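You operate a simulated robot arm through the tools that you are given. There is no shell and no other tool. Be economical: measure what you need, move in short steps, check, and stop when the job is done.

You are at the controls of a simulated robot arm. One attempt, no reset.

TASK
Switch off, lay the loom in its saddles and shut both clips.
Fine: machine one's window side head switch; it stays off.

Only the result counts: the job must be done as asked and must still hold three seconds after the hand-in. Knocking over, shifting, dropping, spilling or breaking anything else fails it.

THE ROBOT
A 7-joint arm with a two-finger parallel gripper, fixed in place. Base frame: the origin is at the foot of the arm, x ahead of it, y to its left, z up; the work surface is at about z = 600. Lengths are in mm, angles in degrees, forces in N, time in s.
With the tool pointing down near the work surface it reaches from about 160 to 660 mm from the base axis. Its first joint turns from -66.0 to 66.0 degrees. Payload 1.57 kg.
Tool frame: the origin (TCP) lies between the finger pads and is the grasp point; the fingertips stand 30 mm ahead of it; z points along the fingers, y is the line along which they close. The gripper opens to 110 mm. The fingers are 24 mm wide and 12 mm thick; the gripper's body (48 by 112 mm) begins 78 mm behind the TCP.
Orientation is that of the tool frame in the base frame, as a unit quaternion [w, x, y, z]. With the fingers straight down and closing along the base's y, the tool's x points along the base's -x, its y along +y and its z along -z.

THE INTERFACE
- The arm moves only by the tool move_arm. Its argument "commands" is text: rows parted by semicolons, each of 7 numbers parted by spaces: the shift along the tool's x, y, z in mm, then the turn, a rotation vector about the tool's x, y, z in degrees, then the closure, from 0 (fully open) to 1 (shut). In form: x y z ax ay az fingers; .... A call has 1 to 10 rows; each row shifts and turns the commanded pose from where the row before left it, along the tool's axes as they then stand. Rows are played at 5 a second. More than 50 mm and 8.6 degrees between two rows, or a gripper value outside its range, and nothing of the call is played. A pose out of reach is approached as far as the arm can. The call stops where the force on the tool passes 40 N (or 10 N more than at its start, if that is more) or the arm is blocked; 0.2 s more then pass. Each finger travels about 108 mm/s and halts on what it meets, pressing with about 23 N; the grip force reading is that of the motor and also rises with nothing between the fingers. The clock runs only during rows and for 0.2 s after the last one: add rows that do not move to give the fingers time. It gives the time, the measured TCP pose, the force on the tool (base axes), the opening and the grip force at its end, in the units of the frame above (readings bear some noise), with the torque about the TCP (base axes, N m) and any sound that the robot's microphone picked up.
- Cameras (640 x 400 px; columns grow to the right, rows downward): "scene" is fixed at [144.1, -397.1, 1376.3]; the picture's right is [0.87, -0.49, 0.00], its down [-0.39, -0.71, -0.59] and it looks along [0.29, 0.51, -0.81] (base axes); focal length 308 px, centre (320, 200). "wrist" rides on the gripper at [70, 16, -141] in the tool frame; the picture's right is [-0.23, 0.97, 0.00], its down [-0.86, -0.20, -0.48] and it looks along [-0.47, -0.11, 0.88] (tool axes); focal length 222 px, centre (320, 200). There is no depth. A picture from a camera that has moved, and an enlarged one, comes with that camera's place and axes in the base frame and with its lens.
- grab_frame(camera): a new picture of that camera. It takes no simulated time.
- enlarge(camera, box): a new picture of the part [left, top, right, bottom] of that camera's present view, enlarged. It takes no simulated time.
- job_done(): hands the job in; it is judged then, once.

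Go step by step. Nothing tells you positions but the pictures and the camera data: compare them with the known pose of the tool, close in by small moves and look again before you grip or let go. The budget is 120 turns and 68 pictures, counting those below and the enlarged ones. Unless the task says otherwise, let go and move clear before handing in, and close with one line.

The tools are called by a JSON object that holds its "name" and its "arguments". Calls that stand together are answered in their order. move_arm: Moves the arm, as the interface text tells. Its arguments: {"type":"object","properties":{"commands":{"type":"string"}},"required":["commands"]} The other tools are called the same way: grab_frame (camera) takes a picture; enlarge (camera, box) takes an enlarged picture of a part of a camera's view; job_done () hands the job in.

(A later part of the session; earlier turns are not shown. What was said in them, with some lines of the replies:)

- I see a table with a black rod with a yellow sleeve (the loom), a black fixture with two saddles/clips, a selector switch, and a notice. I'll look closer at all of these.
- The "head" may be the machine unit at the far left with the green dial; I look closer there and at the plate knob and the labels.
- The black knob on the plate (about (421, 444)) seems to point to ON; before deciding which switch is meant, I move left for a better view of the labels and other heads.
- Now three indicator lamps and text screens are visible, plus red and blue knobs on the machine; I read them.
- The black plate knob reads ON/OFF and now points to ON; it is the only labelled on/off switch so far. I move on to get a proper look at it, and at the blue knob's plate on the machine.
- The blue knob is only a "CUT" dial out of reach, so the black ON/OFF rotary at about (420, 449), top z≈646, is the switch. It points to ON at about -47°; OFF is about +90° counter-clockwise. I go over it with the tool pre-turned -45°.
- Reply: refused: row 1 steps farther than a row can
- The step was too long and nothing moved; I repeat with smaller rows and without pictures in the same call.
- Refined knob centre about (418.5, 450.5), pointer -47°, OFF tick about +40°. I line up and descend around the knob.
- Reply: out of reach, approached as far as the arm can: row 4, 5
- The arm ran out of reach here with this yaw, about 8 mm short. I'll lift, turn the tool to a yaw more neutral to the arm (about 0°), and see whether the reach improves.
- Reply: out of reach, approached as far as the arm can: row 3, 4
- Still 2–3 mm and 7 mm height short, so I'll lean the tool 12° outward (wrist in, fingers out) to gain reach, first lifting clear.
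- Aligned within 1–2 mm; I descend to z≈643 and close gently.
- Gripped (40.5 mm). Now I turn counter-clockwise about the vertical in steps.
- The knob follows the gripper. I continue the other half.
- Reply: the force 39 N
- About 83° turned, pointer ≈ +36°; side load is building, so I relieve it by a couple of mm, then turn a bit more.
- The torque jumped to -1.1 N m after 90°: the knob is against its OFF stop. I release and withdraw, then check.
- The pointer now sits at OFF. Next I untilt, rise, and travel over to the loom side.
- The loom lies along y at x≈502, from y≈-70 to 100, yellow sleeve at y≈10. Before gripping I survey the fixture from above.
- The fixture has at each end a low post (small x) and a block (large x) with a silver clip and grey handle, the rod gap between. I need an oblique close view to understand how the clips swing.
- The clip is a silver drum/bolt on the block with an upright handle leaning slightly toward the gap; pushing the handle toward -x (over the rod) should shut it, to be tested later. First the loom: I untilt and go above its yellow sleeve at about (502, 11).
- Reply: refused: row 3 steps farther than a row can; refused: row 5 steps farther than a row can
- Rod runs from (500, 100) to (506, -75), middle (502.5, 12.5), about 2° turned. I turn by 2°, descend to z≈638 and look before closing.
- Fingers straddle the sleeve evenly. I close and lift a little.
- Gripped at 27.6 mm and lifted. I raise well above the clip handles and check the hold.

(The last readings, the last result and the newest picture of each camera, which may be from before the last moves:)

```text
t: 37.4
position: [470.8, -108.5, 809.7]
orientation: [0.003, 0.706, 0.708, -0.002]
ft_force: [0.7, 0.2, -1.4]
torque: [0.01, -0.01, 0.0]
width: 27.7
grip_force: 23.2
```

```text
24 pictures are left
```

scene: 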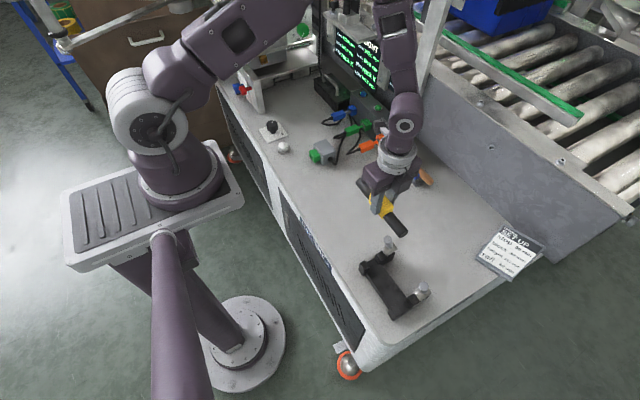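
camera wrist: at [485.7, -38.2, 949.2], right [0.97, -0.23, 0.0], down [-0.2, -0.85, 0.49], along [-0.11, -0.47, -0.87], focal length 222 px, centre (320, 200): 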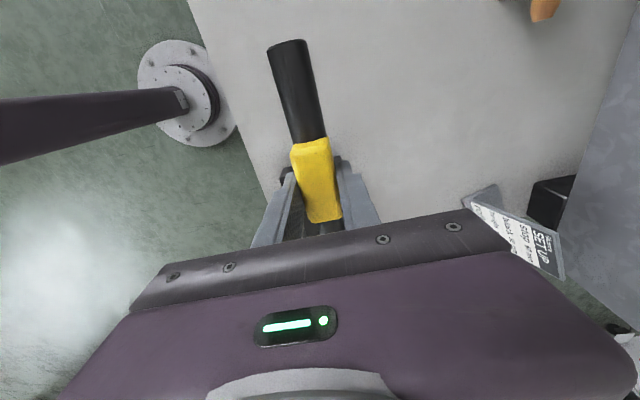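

The loom is held straight. Target: gap centre x≈429, fixture middle y≈-230. I move above and stop with the rod just above the handle tops.

{"name": "move_arm", "arguments": {"commands": "-40 -14 0 0 0 0 0.8;-40 -14 0 0 0 0 0.8;-41 -14 0 0 0 0 0.8;0 0 15 0 0 0 0.8;0 0 15 0 0 0 0.8;0 0 0 0 0 0 0.8"}}

{"name": "enlarge", "arguments": {"camera": "scene", "box": [350, 210, 450, 320]}}

{"name": "enlarge", "arguments": {"camera": "wrist", "box": [200, 60, 440, 210]}}

```text
t: 38.8
position: [431.7, -228.2, 779.8]
orientation: [0.005, 0.706, 0.708, -0.002]
ft_force: [0.2, -0.1, -1.6]
torque: [0.01, 0.03, 0.02]
width: 27.2
grip_force: 23.1
```

```text
3.64 times, centred on (400, 265) of scene
camera zoom: at [144.1, -397.1, 1376.3], right [0.87, -0.49, 0.0], down [-0.39, -0.71, -0.59], along [0.29, 0.51, -0.81], focal length 1121 px, centre (29, -36)
```

zoom: 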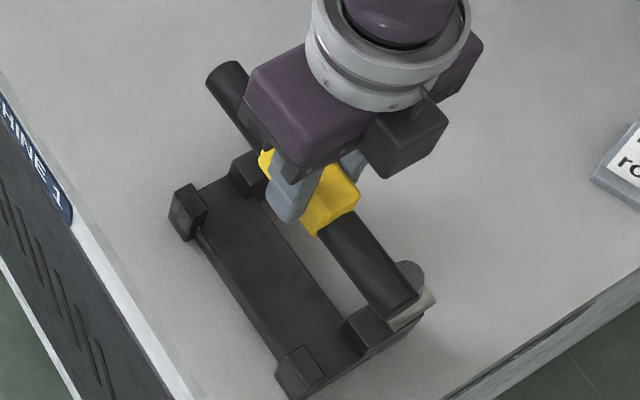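

```text
2.67 times, centred on (320, 135) of wrist
camera zoom: at [446.7, -158.2, 920.0], right [0.97, -0.23, 0.0], down [-0.2, -0.85, 0.49], along [-0.11, -0.47, -0.87], focal length 592 px, centre (320, 373)
```

zoom: 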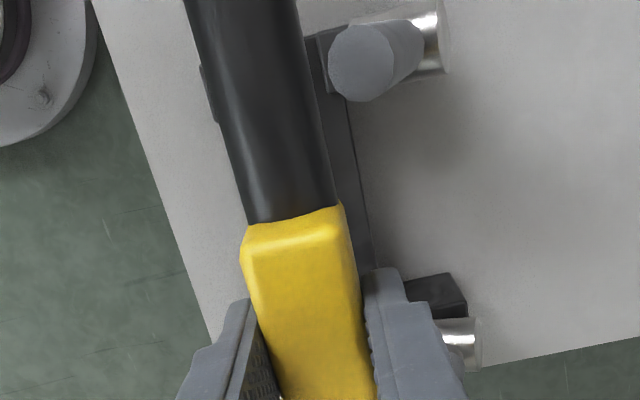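

Rod centred in y (ends -313 / -145). I shift 2.5 mm to -x for clearance to the handles and descend part way.

{"name": "move_arm", "arguments": {"commands": "0 -2.7 0 0 0 0 0.8;0 0 20 0 0 0 0.8;0 0 20 0 0 0 0.8;0 0 20 0 0 0 0.8;0 0 15 0 0 0 0.8;0 0 0 0 0 0 0.8"}}

{"name": "enlarge", "arguments": {"camera": "scene", "box": [350, 210, 450, 320]}}

{"name": "enlarge", "arguments": {"camera": "wrist", "box": [200, 30, 440, 180]}}

```text
t: 40.2
position: [427.8, -230.0, 707.7]
orientation: [0.004, 0.706, 0.708, -0.003]
ft_force: [-0.1, -0.3, -1.3]
torque: [0.01, 0.04, 0.0]
width: 27.5
grip_force: 22.7
```

```text
3.64 times, centred on (400, 265) of scene
camera zoom: at [144.1, -397.1, 1376.3], right [0.87, -0.49, 0.0], down [-0.39, -0.71, -0.59], along [0.29, 0.51, -0.81], focal length 1121 px, centre (29, -36)
```

zoom: 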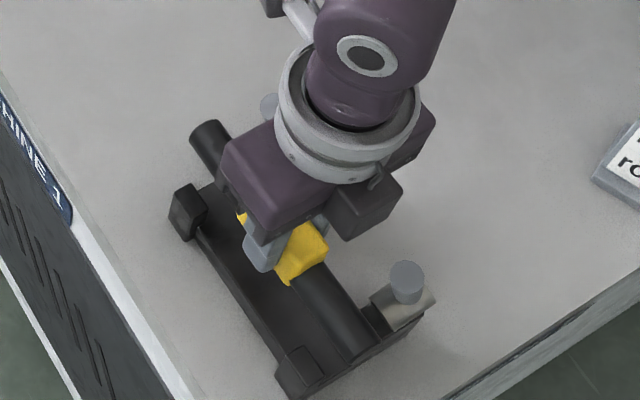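

```text
2.67 times, centred on (320, 105) of wrist
camera zoom: at [443.2, -159.0, 846.3], right [0.97, -0.23, 0.0], down [-0.2, -0.85, 0.49], along [-0.11, -0.47, -0.87], focal length 592 px, centre (320, 453)
```

zoom: 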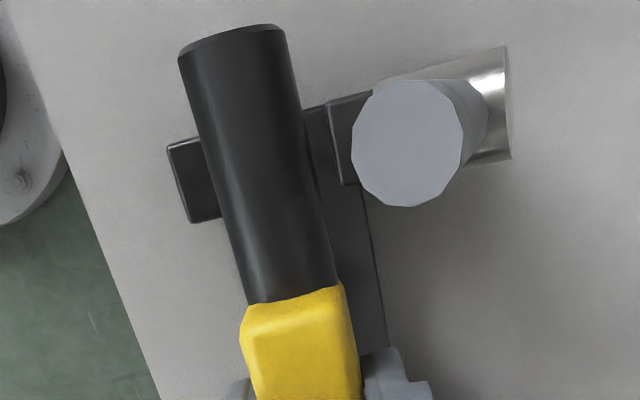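

Lined up with the gap. I lower gently the rest, +1 mm in x, watching force.

{"name": "move_arm", "arguments": {"commands": "0 1 15 0 0 0 0.8;0 0 12 0 0 0 0.8;0 0 8 0 0 0 0.8;0 0 5 0 0 0 0.8;0 0 4 0 0 0 0.8;0 0 3 0 0 0 0.8;0 0 0 0 0 0 0.8"}}

```text
t: 41.8
position: [430.2, -228.8, 661.0]
orientation: [0.003, 0.707, 0.708, -0.003]
ft_force: [-0.7, 0.2, 6.0]
torque: [0.22, 0.07, 0.01]
width: 27.3
grip_force: 23.0
```

Light contact (6 N) at z=661, near the expected seat height. I check before letting go.

{"name": "enlarge", "arguments": {"camera": "wrist", "box": [200, 30, 440, 180]}}

{"name": "enlarge", "arguments": {"camera": "scene", "box": [350, 210, 450, 320]}}

```text
2.67 times, centred on (320, 105) of wrist
camera zoom: at [445.4, -158.6, 799.5], right [0.97, -0.23, 0.0], down [-0.2, -0.85, 0.49], along [-0.11, -0.47, -0.87], focal length 592 px, centre (320, 453)
```

zoom: 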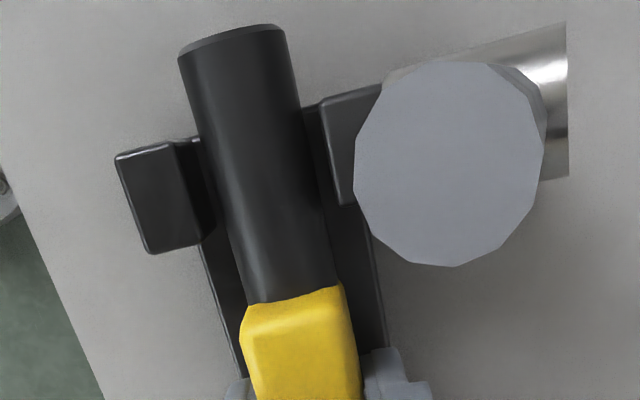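

```text
3.64 times, centred on (400, 265) of scene
camera zoom: at [144.0, -397.1, 1376.4], right [0.87, -0.49, 0.0], down [-0.39, -0.71, -0.59], along [0.29, 0.51, -0.81], focal length 1121 px, centre (29, -36)
```

zoom: 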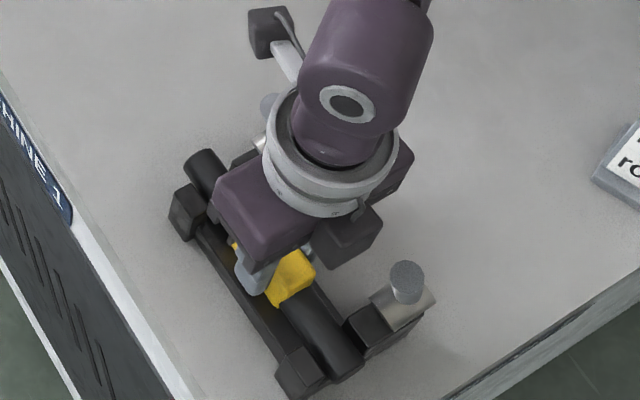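

The rod sits between posts and blocks at both ends. I settle 2 mm, open modestly and rise.

{"name": "move_arm", "arguments": {"commands": "0 0 1.5 0 0 0 0.8;0 0 0 0 0 0 0.7;0 0 0 0 0 0 0.6;0 0 0 0 0 0 0.5;0 0 0 0 0 0 0.5;0 0 -20 0 0 0 0.5;0 0 -30 0 0 0 0.5;0 0 -40 0 0 0 0.5;0 0 -40 0 0 0 0.5;0 0 -20 0 0 0 0.5"}}

{"name": "enlarge", "arguments": {"camera": "scene", "box": [350, 210, 450, 320]}}

```text
t: 44.0
position: [429.4, -228.4, 806.7]
orientation: [0.004, 0.707, 0.707, -0.003]
ft_force: [0.2, 0.0, -0.5]
torque: [-0.02, 0.01, 0.01]
width: 55.0
grip_force: 0.1
```

```text
3.64 times, centred on (400, 265) of scene
camera zoom: at [144.1, -397.1, 1376.4], right [0.87, -0.49, 0.0], down [-0.39, -0.71, -0.59], along [0.29, 0.51, -0.81], focal length 1121 px, centre (29, -36)
```

zoom: 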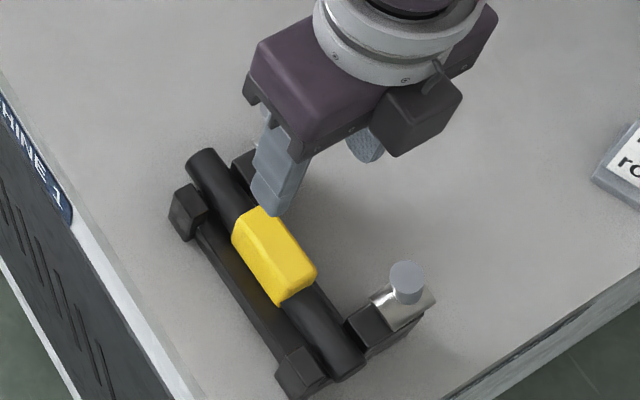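

The loom lies in both saddles. Now clip 1 (handle top ≈(457, -165, 730)): I close the fingers, go to its +x side, and will push it gently toward -x.

{"name": "move_arm", "arguments": {"commands": "31 35 0 0 0 0 0.8;32 38 0 0 0 0 1;0 0 0 0 0 0 1;0 0 30 0 0 0 1;0 0 30 0 0 0 1;0 0 24 0 0 0 1;0 0 0 0 0 0 1"}}

{"name": "enlarge", "arguments": {"camera": "scene", "box": [360, 210, 440, 310]}}

```text
t: 45.6
position: [507.1, -166.6, 721.7]
orientation: [0.003, 0.707, 0.707, -0.003]
ft_force: [-0.4, -0.2, -0.9]
torque: [0.01, 0.02, -0.01]
width: 0.3
grip_force: 21.3
```

```text
4.00 times, centred on (400, 260) of scene
camera zoom: at [144.1, -397.1, 1376.3], right [0.87, -0.49, 0.0], down [-0.39, -0.71, -0.59], along [0.29, 0.51, -0.81], focal length 1233 px, centre (0, -40)
```

zoom: 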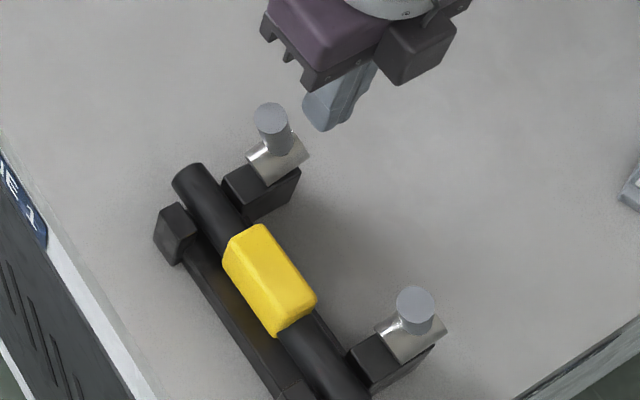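

{"name": "move_arm", "arguments": {"commands": "0 -14 0 0 0 0 1;0 -5 0 0 0 0 1;0 -5 0 0 0 0 1;0 -4 0 0 0 0 1;0 -4 0 0 0 0 1;0 0 0 0 0 0 1"}}

{"name": "enlarge", "arguments": {"camera": "scene", "box": [360, 210, 440, 310]}}

```text
t: 47.0
position: [472.0, -164.7, 723.4]
orientation: [0.004, 0.706, 0.708, -0.002]
ft_force: [2.1, 0.3, 0.5]
torque: [0.01, -0.09, -0.02]
width: 0.0
grip_force: 21.7
```

```text
4.00 times, centred on (400, 260) of scene
camera zoom: at [144.1, -397.1, 1376.3], right [0.87, -0.49, 0.0], down [-0.39, -0.71, -0.59], along [0.29, 0.51, -0.81], focal length 1233 px, centre (0, -40)
```

zoom: 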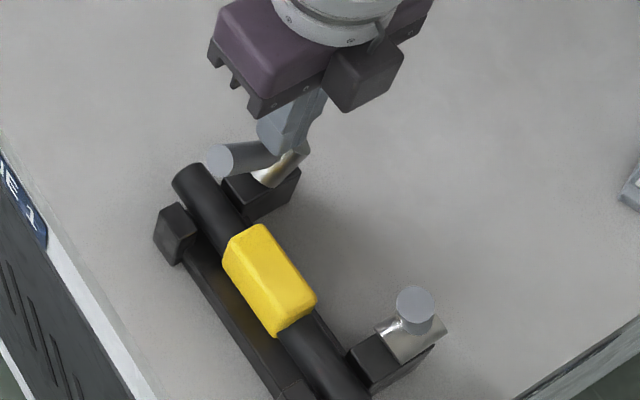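

The clip is a lever hinging about y: the handle tips toward the rod with only ~2 N. I continue over and down in small steps.

{"name": "move_arm", "arguments": {"commands": "0 -6 1 0 0 0 1;0 -6 1 0 0 0 1;0 -6 2 0 0 0 1;0 -6 3 0 0 0 1;0 -4 4 0 0 0 1;0 -4 4 0 0 0 1;0 0 0 0 0 0 1"}}

{"name": "enlarge", "arguments": {"camera": "scene", "box": [360, 210, 440, 310]}}

```text
t: 48.6
position: [439.7, -166.0, 708.0]
orientation: [0.004, 0.707, 0.707, -0.003]
ft_force: [0.0, -0.4, 0.7]
torque: [-0.03, -0.04, 0.0]
width: 0.0
grip_force: 21.1
```

```text
4.00 times, centred on (400, 260) of scene
camera zoom: at [144.1, -397.1, 1376.3], right [0.87, -0.49, 0.0], down [-0.39, -0.71, -0.59], along [0.29, 0.51, -0.81], focal length 1233 px, centre (0, -40)
```

zoom: 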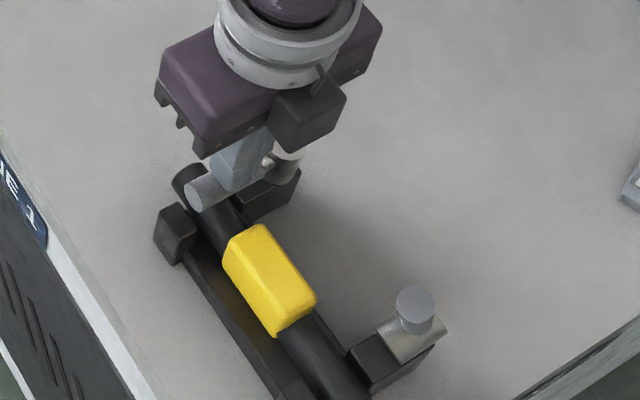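

The lever is nearly over the rod. I move a bit further out along it and press down until resistance or a click.

{"name": "move_arm", "arguments": {"commands": "0 -6 0 0 0 0 1;0 -4 0 0 0 0 1;0 0 4 0 0 0 1;0 0 3 0 0 0 1;0 0 3 0 0 0 1;0 0 3 0 0 0 1;0 0 3 0 0 0 1;0 0 3 0 0 0 1;0 0 0 0 0 0 1"}}

```text
t: 49.6
position: [429.4, -165.8, 705.2]
orientation: [0.003, 0.706, 0.708, -0.003]
ft_force: [-5.8, 4.2, 27.2]
torque: [0.14, 0.1, -0.05]
width: 0.0
grip_force: 20.9
stopped in row 4: the force on the tool passed its limit at 52 N (the readings are from after the stop); the commanded pose is now the measured one
```

{"name": "enlarge", "arguments": {"camera": "scene", "box": [370, 220, 430, 280]}}

{"name": "enlarge", "arguments": {"camera": "wrist", "box": [240, 100, 400, 200]}}

```text
6.67 times, centred on (400, 250) of scene
camera zoom: at [143.6, -396.9, 1376.5], right [0.87, -0.49, 0.0], down [-0.39, -0.71, -0.59], along [0.29, 0.51, -0.81], focal length 2056 px, centre (-213, -133)
```

zoom: 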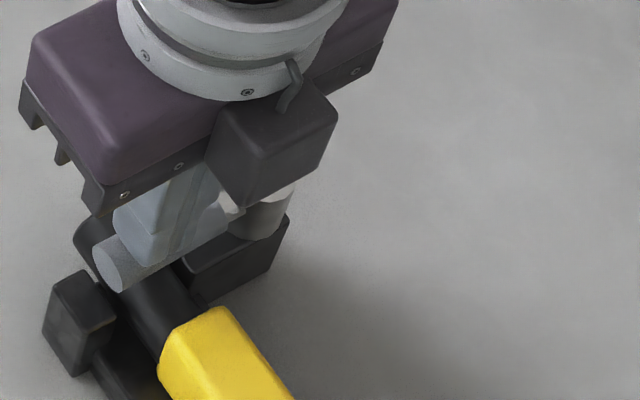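

```text
4.00 times, centred on (320, 150) of wrist
camera zoom: at [444.6, -95.2, 844.8], right [0.97, -0.23, 0.0], down [-0.2, -0.85, 0.48], along [-0.11, -0.47, -0.87], focal length 888 px, centre (320, 400)
```

zoom: 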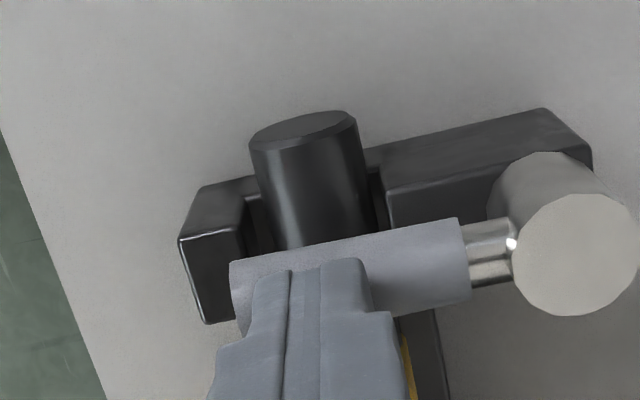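

The handle now lies horizontally across the rod and met a hard stop. I lift off and see whether it stays.

{"name": "move_arm", "arguments": {"commands": "0 0 -10 0 0 0 1;0 0 -25 0 0 0 1;0 0 -30 0 0 0 1;0 0 -35 0 0 0 1;0 0 0 0 0 0 1"}}

{"name": "enlarge", "arguments": {"camera": "wrist", "box": [240, 100, 400, 200]}}

```text
t: 50.8
position: [429.7, -166.5, 802.6]
orientation: [0.003, 0.706, 0.708, -0.003]
ft_force: [0.6, 0.1, 0.0]
torque: [0.02, 0.0, 0.07]
width: 0.0
grip_force: 20.8
```

```text
4.00 times, centred on (320, 150) of wrist
camera zoom: at [444.9, -95.7, 943.1], right [0.97, -0.23, 0.0], down [-0.2, -0.85, 0.49], along [-0.11, -0.47, -0.87], focal length 888 px, centre (320, 400)
```

zoom: 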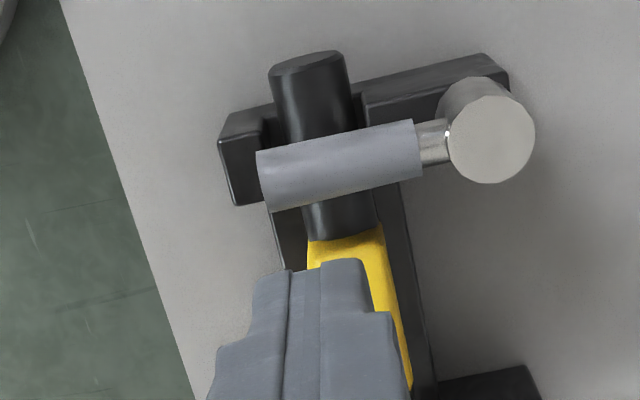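

Clip 1 stays shut. I repeat for clip 2 (handle at y≈-301): go to its +x side and descend.

{"name": "move_arm", "arguments": {"commands": "-25 38 0 0 0 0 1;-25 39 0 0 0 0 1;-42 0 0 0 0 0 1;-42 0 0 0 0 0 1;0 0 30 0 0 0 1;0 0 30 0 0 0 1;0 0 20 0 0 0 1;0 0 0 0 0 0 1"}}

{"name": "enlarge", "arguments": {"camera": "scene", "box": [360, 210, 440, 310]}}

```text
t: 52.6
position: [508.3, -300.6, 722.8]
orientation: [0.003, 0.706, 0.708, -0.004]
ft_force: [-0.2, 0.7, 1.1]
torque: [-0.01, -0.02, -0.02]
width: 0.1
grip_force: 21.4
```

```text
4.00 times, centred on (400, 260) of scene
camera zoom: at [144.1, -397.1, 1376.3], right [0.87, -0.49, 0.0], down [-0.39, -0.71, -0.59], along [0.29, 0.51, -0.81], focal length 1233 px, centre (0, -40)
```

zoom: 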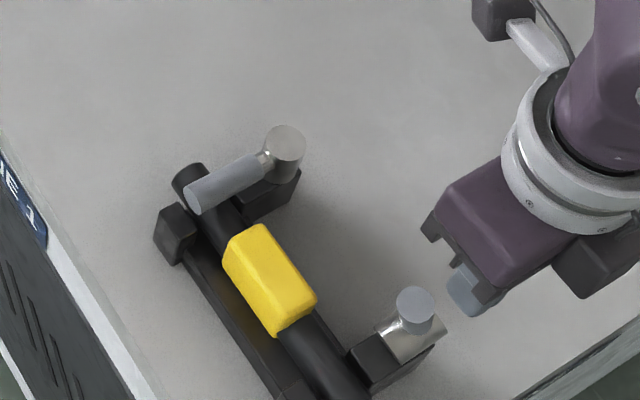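

{"name": "move_arm", "arguments": {"commands": "0 -14 0 0 0 0 1;0 -5 0 0 0 0 1;0 -5 0 0 0 0 1;0 -5 0 0 0 0 1;0 -6 1 0 0 0 1;0 -6 1 0 0 0 1;0 -6 1 0 0 0 1;0 -6 2 0 0 0 1;0 -6 3 0 0 0 1;0 0 0 0 0 0 1"}}

{"name": "enlarge", "arguments": {"camera": "scene", "box": [360, 210, 440, 310]}}

```text
t: 54.8
position: [448.1, -300.8, 717.0]
orientation: [0.003, 0.706, 0.708, -0.004]
ft_force: [1.5, -0.6, 0.5]
torque: [0.0, -0.01, 0.03]
width: 0.0
grip_force: 21.3
```

```text
4.00 times, centred on (400, 260) of scene
camera zoom: at [144.1, -397.1, 1376.4], right [0.87, -0.49, 0.0], down [-0.39, -0.71, -0.59], along [0.29, 0.51, -0.81], focal length 1233 px, centre (0, -40)
```

zoom: 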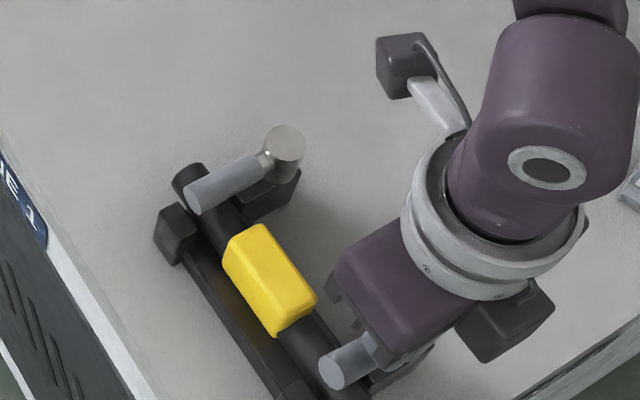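

Clip 2's handle is tipping over too. I continue outward and press down to its stop.

{"name": "move_arm", "arguments": {"commands": "0 -5 3 0 0 0 1;0 -5 3 0 0 0 1;0 -5 1 0 0 0 1;0 -4 0 0 0 0 1;0 0 3 0 0 0 1;0 0 3 0 0 0 1;0 0 2 0 0 0 1;0 0 2 0 0 0 1;0 0 2 0 0 0 1"}}

```text
t: 56.4
position: [428.7, -299.0, 705.2]
orientation: [0.001, 0.707, 0.708, -0.003]
ft_force: [-6.7, 4.8, 23.1]
torque: [0.25, 0.12, 0.0]
width: 0.2
grip_force: 21.3
stopped in row 7: the force on the tool passed its limit at 46 N (the readings are from after the stop); the commanded pose is now the measured one
```

Same stop height (705) as clip 1. I lift clear and move off to check everything.

{"name": "move_arm", "arguments": {"commands": "0 0 -10 0 0 0 1;0 0 -25 0 0 0 1;0 0 -35 0 0 0 1;0 0 -40 0 0 0 1;40 0 0 0 0 0 1;40 0 0 0 0 0 1;40 0 0 0 0 0 1;40 0 0 0 0 0 1;40 0 0 0 0 0 1;0 0 0 0 0 0 1"}}

{"name": "enlarge", "arguments": {"camera": "scene", "box": [350, 220, 440, 320]}}

{"name": "grab_frame", "arguments": {"camera": "scene"}}

{"name": "enlarge", "arguments": {"camera": "wrist", "box": [200, 80, 440, 230]}}

```text
t: 58.6
position: [426.3, -97.9, 814.4]
orientation: [0.001, 0.707, 0.707, -0.003]
ft_force: [-0.1, 0.2, 0.0]
torque: [0.0, 0.0, 0.0]
width: 0.0
grip_force: 21.4
```

```text
4.00 times, centred on (395, 270) of scene
camera zoom: at [144.1, -397.1, 1376.4], right [0.87, -0.49, 0.0], down [-0.39, -0.71, -0.59], along [0.29, 0.51, -0.81], focal length 1233 px, centre (20, -80)
```

zoom: 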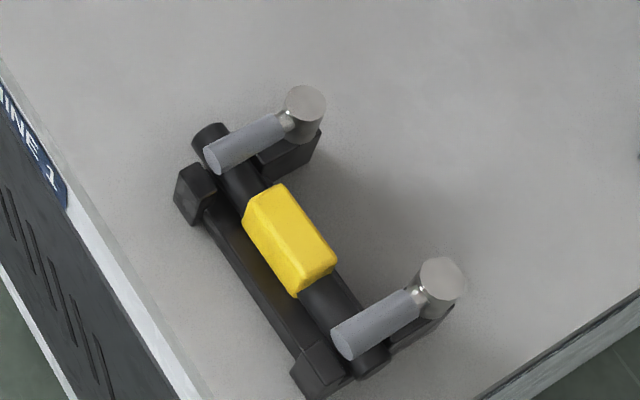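

```text
7 pictures are left
```

scene: 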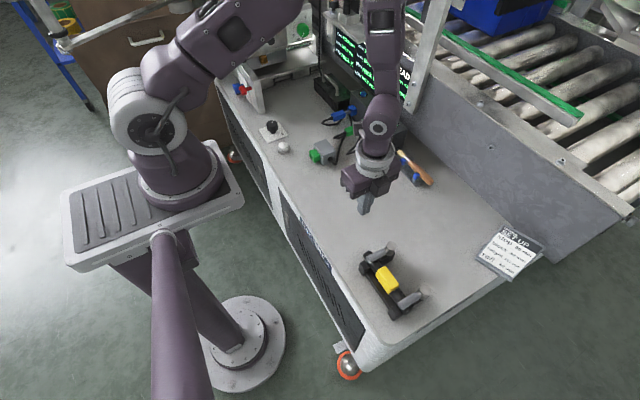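

```text
2.67 times, centred on (320, 155) of wrist
camera zoom: at [442.0, -27.6, 954.8], right [0.97, -0.23, 0.0], down [-0.2, -0.85, 0.48], along [-0.11, -0.47, -0.88], focal length 592 px, centre (320, 320)
```

zoom: 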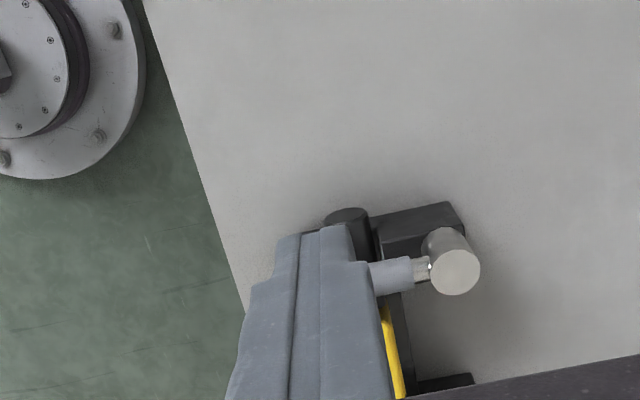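

Both handles lie over the rod. One last look at the switch.

{"name": "enlarge", "arguments": {"camera": "scene", "box": [250, 100, 320, 160]}}

```text
6.67 times, centred on (285, 130) of scene
camera zoom: at [144.1, -397.1, 1376.4], right [0.87, -0.49, 0.0], down [-0.39, -0.71, -0.59], along [0.29, 0.51, -0.81], focal length 2056 px, centre (553, 667)
```

zoom: 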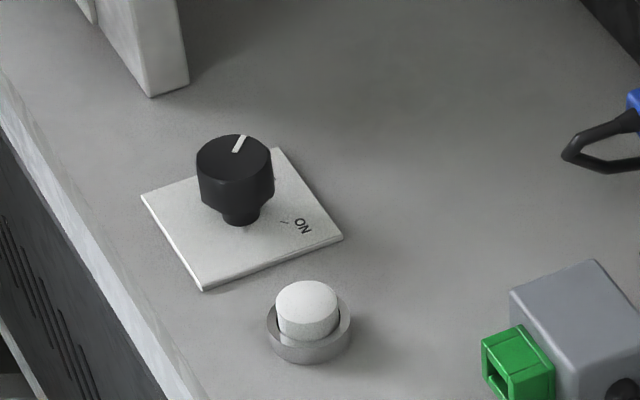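

The switch points to OFF, the loom is in its saddles, both clips are shut and the arm is clear, so I hand in.

{"name": "job_done", "arguments": {}}

```text
The job is handed in.
```

I turned the switch to OFF, laid the loom in its saddles and shut both clips, then handed the job in with the arm clear. No label names the "window side head switch", so I took it to be the black ON/OFF knob, the only switch I found marked that way.
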